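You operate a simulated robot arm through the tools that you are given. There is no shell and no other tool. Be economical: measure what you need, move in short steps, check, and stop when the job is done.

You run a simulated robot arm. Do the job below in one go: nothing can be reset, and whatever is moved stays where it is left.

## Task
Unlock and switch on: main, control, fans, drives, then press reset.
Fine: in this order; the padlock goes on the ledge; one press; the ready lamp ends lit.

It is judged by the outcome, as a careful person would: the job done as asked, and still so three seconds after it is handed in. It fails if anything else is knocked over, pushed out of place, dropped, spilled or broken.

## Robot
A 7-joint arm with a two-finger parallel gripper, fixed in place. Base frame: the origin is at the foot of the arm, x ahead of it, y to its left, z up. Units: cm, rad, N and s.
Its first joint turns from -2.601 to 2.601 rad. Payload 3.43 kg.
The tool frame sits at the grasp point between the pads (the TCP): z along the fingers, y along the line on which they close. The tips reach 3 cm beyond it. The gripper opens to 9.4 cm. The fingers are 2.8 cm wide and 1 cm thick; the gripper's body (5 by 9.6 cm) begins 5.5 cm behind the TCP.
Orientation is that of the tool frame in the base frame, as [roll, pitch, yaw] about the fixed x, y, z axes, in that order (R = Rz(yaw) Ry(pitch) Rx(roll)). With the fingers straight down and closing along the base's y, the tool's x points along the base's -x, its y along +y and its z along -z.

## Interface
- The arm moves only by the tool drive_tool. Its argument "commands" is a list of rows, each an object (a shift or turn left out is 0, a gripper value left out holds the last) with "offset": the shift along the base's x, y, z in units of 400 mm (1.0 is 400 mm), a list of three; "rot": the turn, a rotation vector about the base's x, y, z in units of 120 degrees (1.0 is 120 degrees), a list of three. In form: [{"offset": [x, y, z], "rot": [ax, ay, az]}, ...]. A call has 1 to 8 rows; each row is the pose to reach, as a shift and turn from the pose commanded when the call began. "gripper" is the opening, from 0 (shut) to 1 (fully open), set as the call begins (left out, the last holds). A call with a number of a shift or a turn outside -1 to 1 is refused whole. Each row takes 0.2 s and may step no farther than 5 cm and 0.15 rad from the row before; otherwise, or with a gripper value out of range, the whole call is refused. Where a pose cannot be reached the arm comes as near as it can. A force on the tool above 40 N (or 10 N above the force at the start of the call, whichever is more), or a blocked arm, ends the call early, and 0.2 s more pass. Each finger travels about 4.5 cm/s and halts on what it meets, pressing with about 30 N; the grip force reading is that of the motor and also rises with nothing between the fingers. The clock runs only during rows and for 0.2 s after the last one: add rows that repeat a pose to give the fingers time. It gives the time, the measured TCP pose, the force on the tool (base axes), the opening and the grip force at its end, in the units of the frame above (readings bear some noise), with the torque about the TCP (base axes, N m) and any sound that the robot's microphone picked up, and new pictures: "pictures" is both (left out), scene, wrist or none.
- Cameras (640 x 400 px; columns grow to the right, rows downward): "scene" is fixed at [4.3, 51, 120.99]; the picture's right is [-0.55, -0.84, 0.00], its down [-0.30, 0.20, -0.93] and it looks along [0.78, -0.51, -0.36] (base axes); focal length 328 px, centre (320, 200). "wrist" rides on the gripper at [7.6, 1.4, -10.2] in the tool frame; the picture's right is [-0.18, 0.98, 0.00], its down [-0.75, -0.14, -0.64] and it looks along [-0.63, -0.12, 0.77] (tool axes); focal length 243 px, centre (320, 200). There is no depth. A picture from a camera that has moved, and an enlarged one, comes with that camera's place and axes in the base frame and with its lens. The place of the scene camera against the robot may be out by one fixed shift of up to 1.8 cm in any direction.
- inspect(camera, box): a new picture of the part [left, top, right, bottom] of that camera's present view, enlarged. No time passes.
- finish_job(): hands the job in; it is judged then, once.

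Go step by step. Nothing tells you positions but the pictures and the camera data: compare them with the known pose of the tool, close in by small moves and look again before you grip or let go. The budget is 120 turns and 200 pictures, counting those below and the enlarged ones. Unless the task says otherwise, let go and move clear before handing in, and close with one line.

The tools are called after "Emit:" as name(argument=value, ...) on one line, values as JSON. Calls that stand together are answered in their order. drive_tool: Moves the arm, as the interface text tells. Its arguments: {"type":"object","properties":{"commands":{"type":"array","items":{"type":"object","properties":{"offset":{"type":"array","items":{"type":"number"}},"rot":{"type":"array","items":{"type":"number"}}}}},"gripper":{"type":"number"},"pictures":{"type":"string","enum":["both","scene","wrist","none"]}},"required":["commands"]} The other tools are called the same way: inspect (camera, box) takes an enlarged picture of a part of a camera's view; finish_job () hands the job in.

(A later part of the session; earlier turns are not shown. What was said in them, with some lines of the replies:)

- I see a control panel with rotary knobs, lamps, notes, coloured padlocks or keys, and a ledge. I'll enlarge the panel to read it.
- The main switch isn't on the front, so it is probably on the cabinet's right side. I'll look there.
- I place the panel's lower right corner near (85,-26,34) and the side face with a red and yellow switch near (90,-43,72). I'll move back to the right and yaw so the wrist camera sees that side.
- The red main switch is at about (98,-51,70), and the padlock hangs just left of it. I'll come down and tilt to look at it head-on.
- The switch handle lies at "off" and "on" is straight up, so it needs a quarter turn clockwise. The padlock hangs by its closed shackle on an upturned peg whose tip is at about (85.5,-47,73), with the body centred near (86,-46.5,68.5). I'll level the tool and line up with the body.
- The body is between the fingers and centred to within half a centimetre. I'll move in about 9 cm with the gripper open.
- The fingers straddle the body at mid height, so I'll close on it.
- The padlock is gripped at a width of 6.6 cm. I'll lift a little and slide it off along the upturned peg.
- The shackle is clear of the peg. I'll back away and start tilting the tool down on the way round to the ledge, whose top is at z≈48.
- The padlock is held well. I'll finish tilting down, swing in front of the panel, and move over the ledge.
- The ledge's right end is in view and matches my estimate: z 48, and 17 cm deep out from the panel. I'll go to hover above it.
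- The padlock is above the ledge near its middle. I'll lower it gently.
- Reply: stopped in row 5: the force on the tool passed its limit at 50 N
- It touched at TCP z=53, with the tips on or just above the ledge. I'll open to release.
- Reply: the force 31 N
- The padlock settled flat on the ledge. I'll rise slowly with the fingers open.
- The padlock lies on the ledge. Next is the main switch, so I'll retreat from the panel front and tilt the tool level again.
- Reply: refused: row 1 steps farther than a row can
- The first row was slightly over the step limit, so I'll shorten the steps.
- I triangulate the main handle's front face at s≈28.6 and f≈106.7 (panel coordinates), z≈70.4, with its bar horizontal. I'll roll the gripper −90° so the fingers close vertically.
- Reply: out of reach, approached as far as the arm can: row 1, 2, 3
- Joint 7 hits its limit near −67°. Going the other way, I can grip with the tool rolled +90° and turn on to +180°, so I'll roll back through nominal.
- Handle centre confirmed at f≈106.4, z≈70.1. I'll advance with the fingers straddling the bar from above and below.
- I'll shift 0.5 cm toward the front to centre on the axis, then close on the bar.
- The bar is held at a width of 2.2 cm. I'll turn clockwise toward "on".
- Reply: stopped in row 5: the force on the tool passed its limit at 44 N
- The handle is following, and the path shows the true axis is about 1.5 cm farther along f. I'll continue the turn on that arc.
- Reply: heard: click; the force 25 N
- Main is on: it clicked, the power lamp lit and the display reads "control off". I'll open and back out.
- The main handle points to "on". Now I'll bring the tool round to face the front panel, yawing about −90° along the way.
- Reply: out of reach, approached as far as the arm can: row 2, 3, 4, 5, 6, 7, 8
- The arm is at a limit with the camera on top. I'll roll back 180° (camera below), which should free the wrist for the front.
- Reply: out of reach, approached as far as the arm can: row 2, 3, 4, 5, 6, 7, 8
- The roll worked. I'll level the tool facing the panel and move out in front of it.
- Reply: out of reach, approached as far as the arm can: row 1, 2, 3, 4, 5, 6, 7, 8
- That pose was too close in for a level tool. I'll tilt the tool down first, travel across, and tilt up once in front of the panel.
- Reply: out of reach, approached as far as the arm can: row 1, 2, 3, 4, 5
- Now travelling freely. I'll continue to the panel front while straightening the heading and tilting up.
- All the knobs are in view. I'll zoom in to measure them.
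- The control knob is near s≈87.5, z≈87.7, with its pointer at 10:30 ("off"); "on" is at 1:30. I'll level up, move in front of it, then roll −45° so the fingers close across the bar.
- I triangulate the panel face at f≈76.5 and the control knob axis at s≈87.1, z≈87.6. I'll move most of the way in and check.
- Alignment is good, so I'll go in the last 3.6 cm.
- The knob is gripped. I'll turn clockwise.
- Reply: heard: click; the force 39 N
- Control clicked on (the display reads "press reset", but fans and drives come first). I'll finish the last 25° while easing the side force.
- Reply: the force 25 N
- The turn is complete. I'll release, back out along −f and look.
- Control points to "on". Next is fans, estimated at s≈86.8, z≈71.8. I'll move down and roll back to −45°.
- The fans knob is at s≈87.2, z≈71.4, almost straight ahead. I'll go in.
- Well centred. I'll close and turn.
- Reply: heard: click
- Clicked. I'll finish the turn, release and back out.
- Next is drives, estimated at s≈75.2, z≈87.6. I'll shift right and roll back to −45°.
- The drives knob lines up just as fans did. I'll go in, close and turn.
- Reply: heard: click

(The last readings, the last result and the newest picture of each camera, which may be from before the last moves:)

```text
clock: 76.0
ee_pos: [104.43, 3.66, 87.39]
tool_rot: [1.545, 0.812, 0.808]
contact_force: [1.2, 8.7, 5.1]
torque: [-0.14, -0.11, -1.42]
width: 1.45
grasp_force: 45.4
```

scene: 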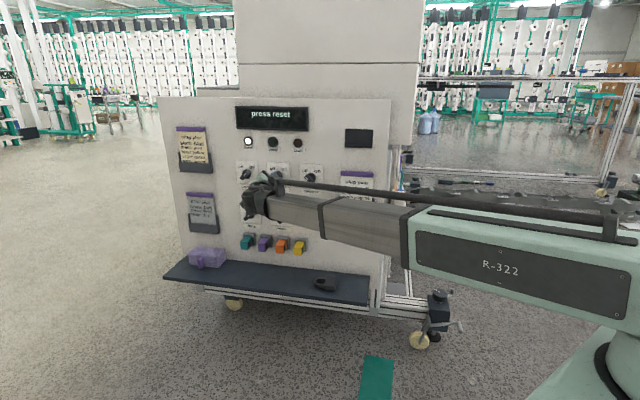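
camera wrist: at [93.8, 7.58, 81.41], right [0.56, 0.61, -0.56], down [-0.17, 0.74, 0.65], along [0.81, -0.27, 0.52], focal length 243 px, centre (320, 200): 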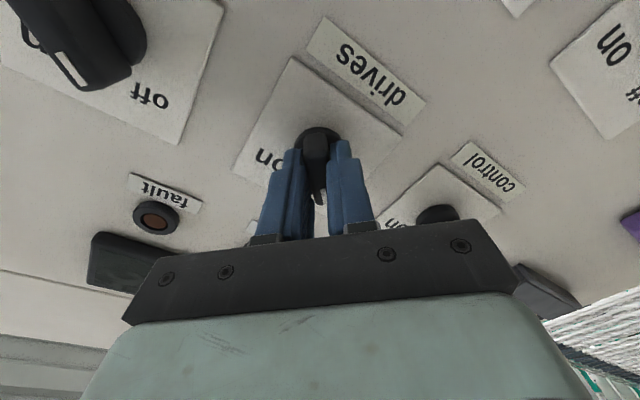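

Emit:
drive_tool(commands=[{}, {}, {}, {}], gripper=0.6, pictures="none")

Emit:
drive_tool(commands=[{"offset": [-0.036, 0.035, 0]}, {"offset": [-0.108, 0.104, 0]}, {"offset": [-0.18, 0.174, 0]}, {"offset": [-0.252, 0.244, 0], "rot": [-0.048, 0.0464, 0]}, {"offset": [-0.252, 0.244, 0], "rot": [-0.096, 0.0928, 0]}, {"offset": [-0.252, 0.244, 0], "rot": [-0.144, 0.1392, 0]}, {"offset": [-0.252, 0.244, 0], "rot": [-0.192, 0.1856, 0]}, {"offset": [-0.252, 0.244, 0], "rot": [-0.24, 0.232, 0]}], pictures="wrist")

```text
clock: 77.0
ee_pos: [104.4, 3.62, 87.34]
tool_rot: [1.545, 0.813, 0.807]
contact_force: [-0.3, 0.4, 0.1]
torque: [-0.01, -0.02, -0.01]
width: 5.66
grasp_force: 0.1
```

```text
clock: 78.8
ee_pos: [94.44, 13.35, 87.32]
tool_rot: [1.597, 1.513, 0.857]
contact_force: [-0.2, -0.3, -0.8]
torque: [0.03, 0.01, 0.05]
width: 5.65
grasp_force: 0.0
camera wrist: at [88.04, 21.73, 80.01], right [0.65, 0.72, 0.24], down [-0.6, 0.3, 0.75], along [0.46, -0.63, 0.62], focal length 243 px, centre (320, 200)
```

wrist: 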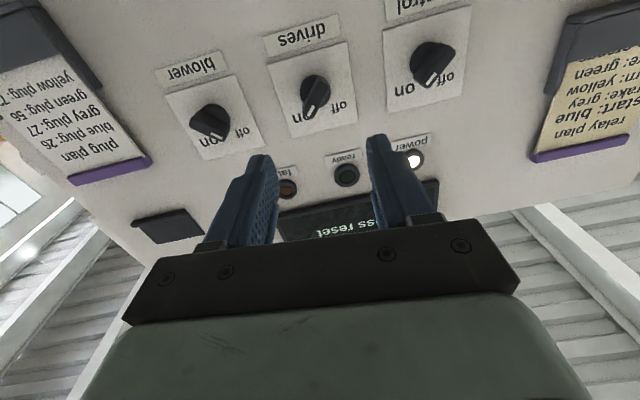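

Drives is on. Now reset, near s≈62.3, z≈72.3. I'll close the fingers and move in front of it.

Emit:
drive_tool(commands=[{"offset": [-0.045, -0.0464, -0.075]}, {"offset": [-0.09, -0.0928, -0.15]}, {"offset": [-0.135, -0.139, -0.225]}, {"offset": [-0.18, -0.186, -0.3]}, {"offset": [-0.224, -0.232, -0.375]}], gripper=0, pictures="both")

Emit:
inspect(camera="scene", box=[220, 90, 340, 260])

Emit:
inspect(camera="wrist", box=[240, 0, 400, 200])

```text
clock: 80.0
ee_pos: [85.45, 3.87, 72.28]
tool_rot: [1.587, 1.51, 0.848]
contact_force: [0.1, -0.1, 0.3]
torque: [-0.01, 0.02, 0.02]
width: 0.01
grasp_force: 30.1
camera wrist: at [79.05, 12.31, 64.88], right [0.65, 0.72, 0.24], down [-0.6, 0.29, 0.74], along [0.46, -0.63, 0.62], focal length 243 px, centre (320, 200)
```

scene: 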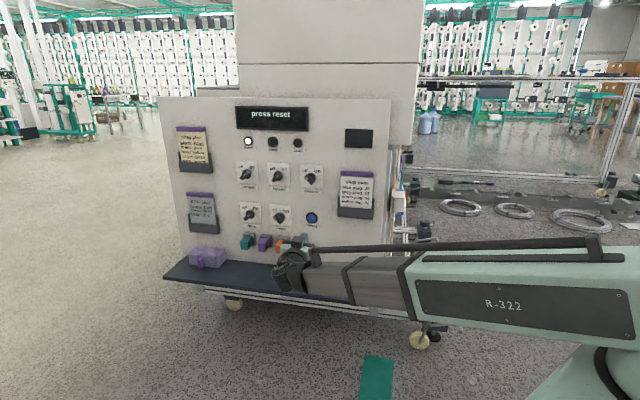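
wrist: 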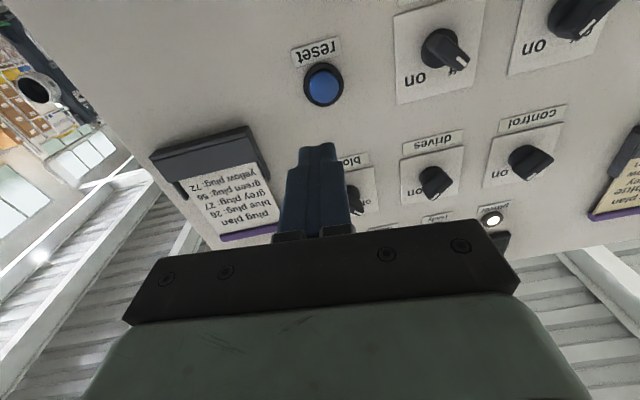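

```text
2.35 times, centred on (280, 175) of scene
camera zoom: at [4.3, 51.0, 120.99], right [-0.55, -0.84, 0.0], down [-0.3, 0.2, -0.93], along [0.78, -0.51, -0.36], focal length 773 px, centre (414, 259)
```

zoom: 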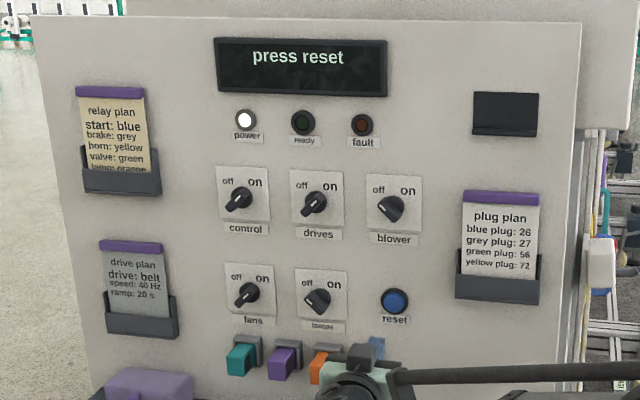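

```text
2.00 times, centred on (320, 100) of wrist
camera zoom: at [79.05, 12.31, 64.88], right [0.65, 0.72, 0.24], down [-0.6, 0.29, 0.74], along [0.46, -0.63, 0.62], focal length 485 px, centre (320, 400)
```

zoom: 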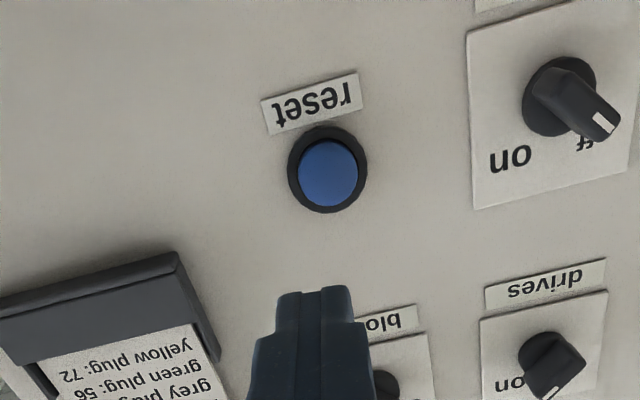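

The scene view shows control, fans and drives on, with lamps and blower untouched. The reset button is at s≈63.3, z≈72.0, so I'll align and get close.

Emit:
drive_tool(commands=[{"offset": [0.06, -0.04, -0.004]}, {"offset": [0.12, -0.09, -0.0075]}, {"offset": [0.1855, -0.143, -0.0075]}], pictures="wrist")

Emit:
inspect(camera="wrist", box=[240, 60, 400, 220])

Emit:
inspect(camera="scene", box=[270, 190, 350, 260])

```text
clock: 80.8
ee_pos: [93.08, -1.7, 72.12]
tool_rot: [1.584, 1.51, 0.846]
contact_force: [-0.6, -0.5, 0.4]
torque: [0.01, 0.0, 0.0]
width: 0.0
grasp_force: 30.1
camera wrist: at [86.63, 6.61, 64.65], right [0.65, 0.72, 0.24], down [-0.6, 0.3, 0.74], along [0.46, -0.63, 0.62], focal length 243 px, centre (320, 200)
```

wrist: 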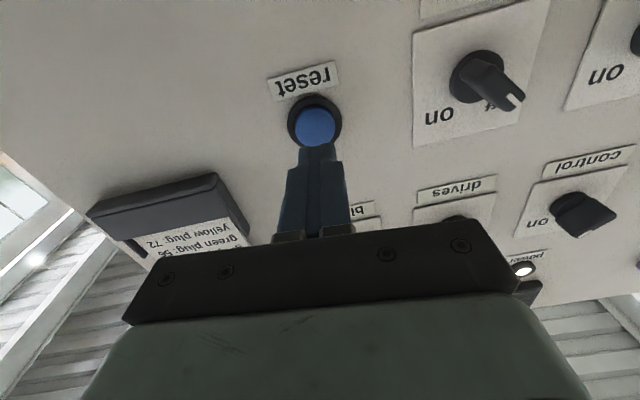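

```text
2.50 times, centred on (320, 140) of wrist
camera zoom: at [86.63, 6.61, 64.65], right [0.65, 0.72, 0.24], down [-0.6, 0.3, 0.74], along [0.46, -0.63, 0.62], focal length 606 px, centre (320, 350)
```

zoom: 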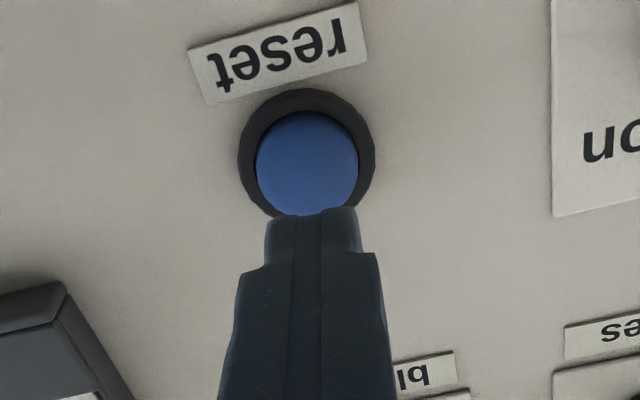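

```text
5.71 times, centred on (310, 225) of scene
camera zoom: at [4.3, 51.0, 120.99], right [-0.55, -0.84, 0.0], down [-0.3, 0.2, -0.93], along [0.78, -0.51, -0.36], focal length 1877 px, centre (377, 57)
```

zoom: 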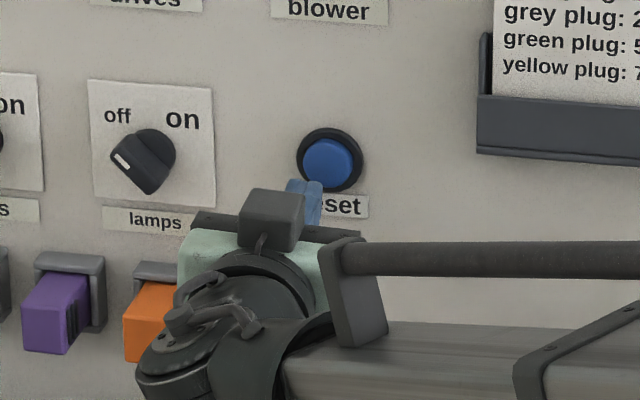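

I'm close. I'll correct by −0.25 cm in s and −0.35 in z, and approach until just touching.

Emit:
drive_tool(commands=[{"offset": [0.015, -0.024, -0.008]}, {"offset": [0.033, -0.041, -0.008]}, {"offset": [0.048, -0.055, -0.008]}, {"offset": [0.055, -0.062, -0.008]}], pictures="wrist")

Emit:
inspect(camera="wrist", box=[260, 80, 380, 200])

```text
clock: 81.8
ee_pos: [95.16, -4.28, 71.57]
tool_rot: [1.584, 1.511, 0.844]
contact_force: [-1.0, 0.2, -0.3]
torque: [-0.05, -0.03, 0.0]
width: 0.0
grasp_force: 30.0
camera wrist: at [88.74, 4.21, 64.34], right [0.65, 0.72, 0.24], down [-0.6, 0.3, 0.74], along [0.46, -0.63, 0.62], focal length 243 px, centre (320, 200)
```

wrist: 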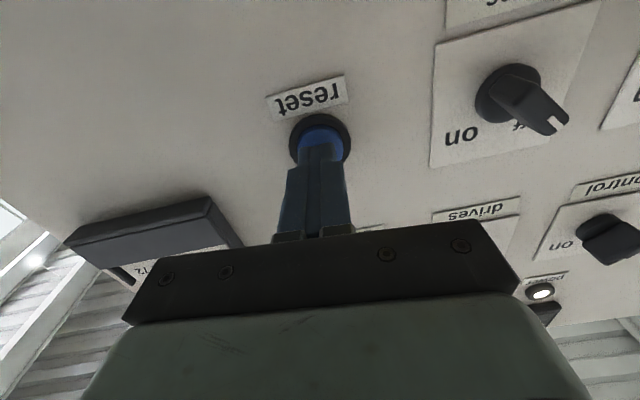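

```text
3.33 times, centred on (320, 140) of wrist
camera zoom: at [88.74, 4.21, 64.34], right [0.65, 0.72, 0.24], down [-0.6, 0.3, 0.74], along [0.46, -0.63, 0.62], focal length 809 px, centre (320, 400)
```

zoom: 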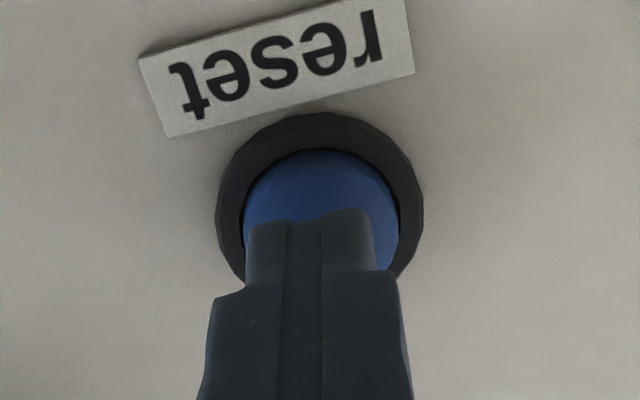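

Well aligned and not yet touching. Now one slow press.

Emit:
drive_tool(commands=[{"offset": [0.0072, -0.007, 0]}, {"offset": [0.0144, -0.0139, 0]}, {"offset": [0.0216, -0.0209, 0]}], pictures="scene")

```text
clock: 82.6
ee_pos: [95.93, -4.88, 71.77]
tool_rot: [1.588, 1.512, 0.85]
contact_force: [0.7, -0.4, -0.7]
torque: [0.01, 0.0, 0.01]
width: 0.01
grasp_force: 29.8
```

scene: 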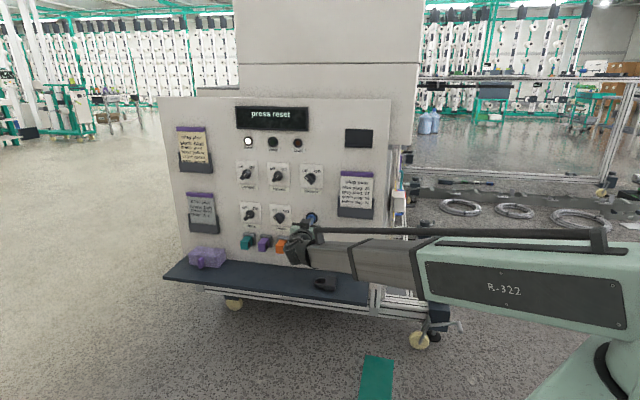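

No contact yet, so I'll continue in smaller steps.

Emit:
drive_tool(commands=[{"offset": [0.0054, -0.0052, 0]}, {"offset": [0.0108, -0.0104, 0]}], pictures="scene")

```text
clock: 83.2
ee_pos: [96.34, -5.29, 71.87]
tool_rot: [1.59, 1.511, 0.853]
contact_force: [-3.3, 3.5, -0.5]
torque: [-0.03, 0.03, 0.02]
width: 0.0
grasp_force: 30.6
heard: click
```

scene: 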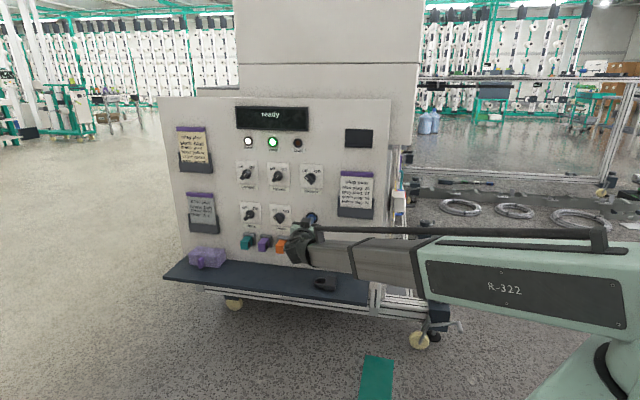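

It clicked, the display reads "ready" and the green lamp is lit. I'll back straight out and clear the panel.

Emit:
drive_tool(commands=[{"offset": [-0.036, 0.035, 0]}, {"offset": [-0.108, 0.104, 0]}, {"offset": [-0.18, 0.174, 0]}, {"offset": [-0.252, 0.244, 0.02]}, {"offset": [-0.324, 0.313, 0.05]}], pictures="scene")

Emit:
inspect(camera="scene", box=[160, 90, 400, 320])

```text
clock: 84.4
ee_pos: [83.49, 7.09, 74.03]
tool_rot: [1.596, 1.511, 0.856]
contact_force: [-0.3, 0.2, 1.0]
torque: [-0.01, 0.0, 0.0]
width: 0.01
grasp_force: 29.9
```

scene: 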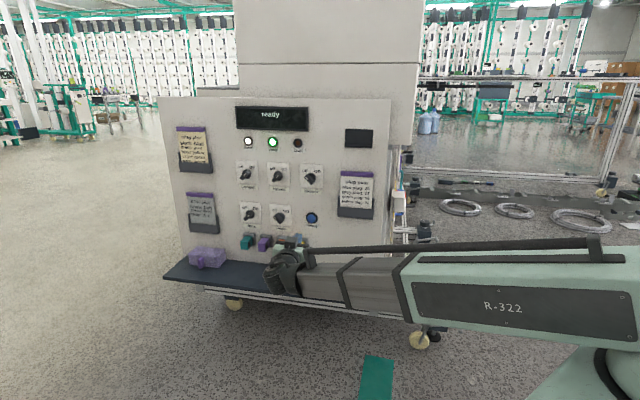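

```text
1.74 times, centred on (280, 205) of scene
camera zoom: at [4.3, 51.0, 120.99], right [-0.55, -0.84, 0.0], down [-0.3, 0.2, -0.93], along [0.78, -0.51, -0.36], focal length 571 px, centre (390, 191)
```

zoom: 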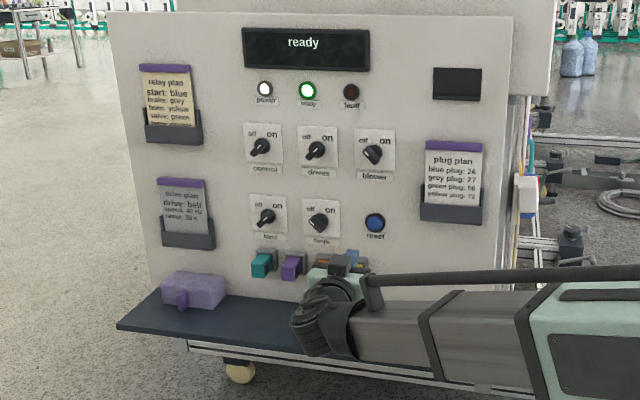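

Ready stays lit with everything in place. I'll rise a little so I can check the padlock before handing in.

Emit:
drive_tool(commands=[{"offset": [0, 0, 0.1]}, {"offset": [0, 0, 0.2]}, {"offset": [0, 0, 0.3]}, {"offset": [0, 0, 0.4]}], pictures="scene")

```text
clock: 85.4
ee_pos: [83.37, 7.11, 89.8]
tool_rot: [1.595, 1.513, 0.857]
contact_force: [0.4, 0.4, -0.6]
torque: [0.01, 0.01, 0.0]
width: 0.0
grasp_force: 30.2
```

scene: 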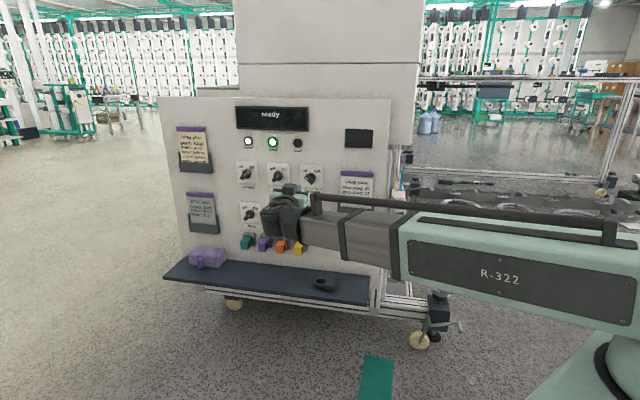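

The padlock lies on the ledge, the ready lamp is lit and the arm is clear, so I'm handing in.

Emit:
finish_job()

```text
The job is handed in.
```

The job is done and handed in: the padlock is on the ledge; main, control, fans and drives were switched on in that order; reset was pressed once; and the ready lamp is lit.
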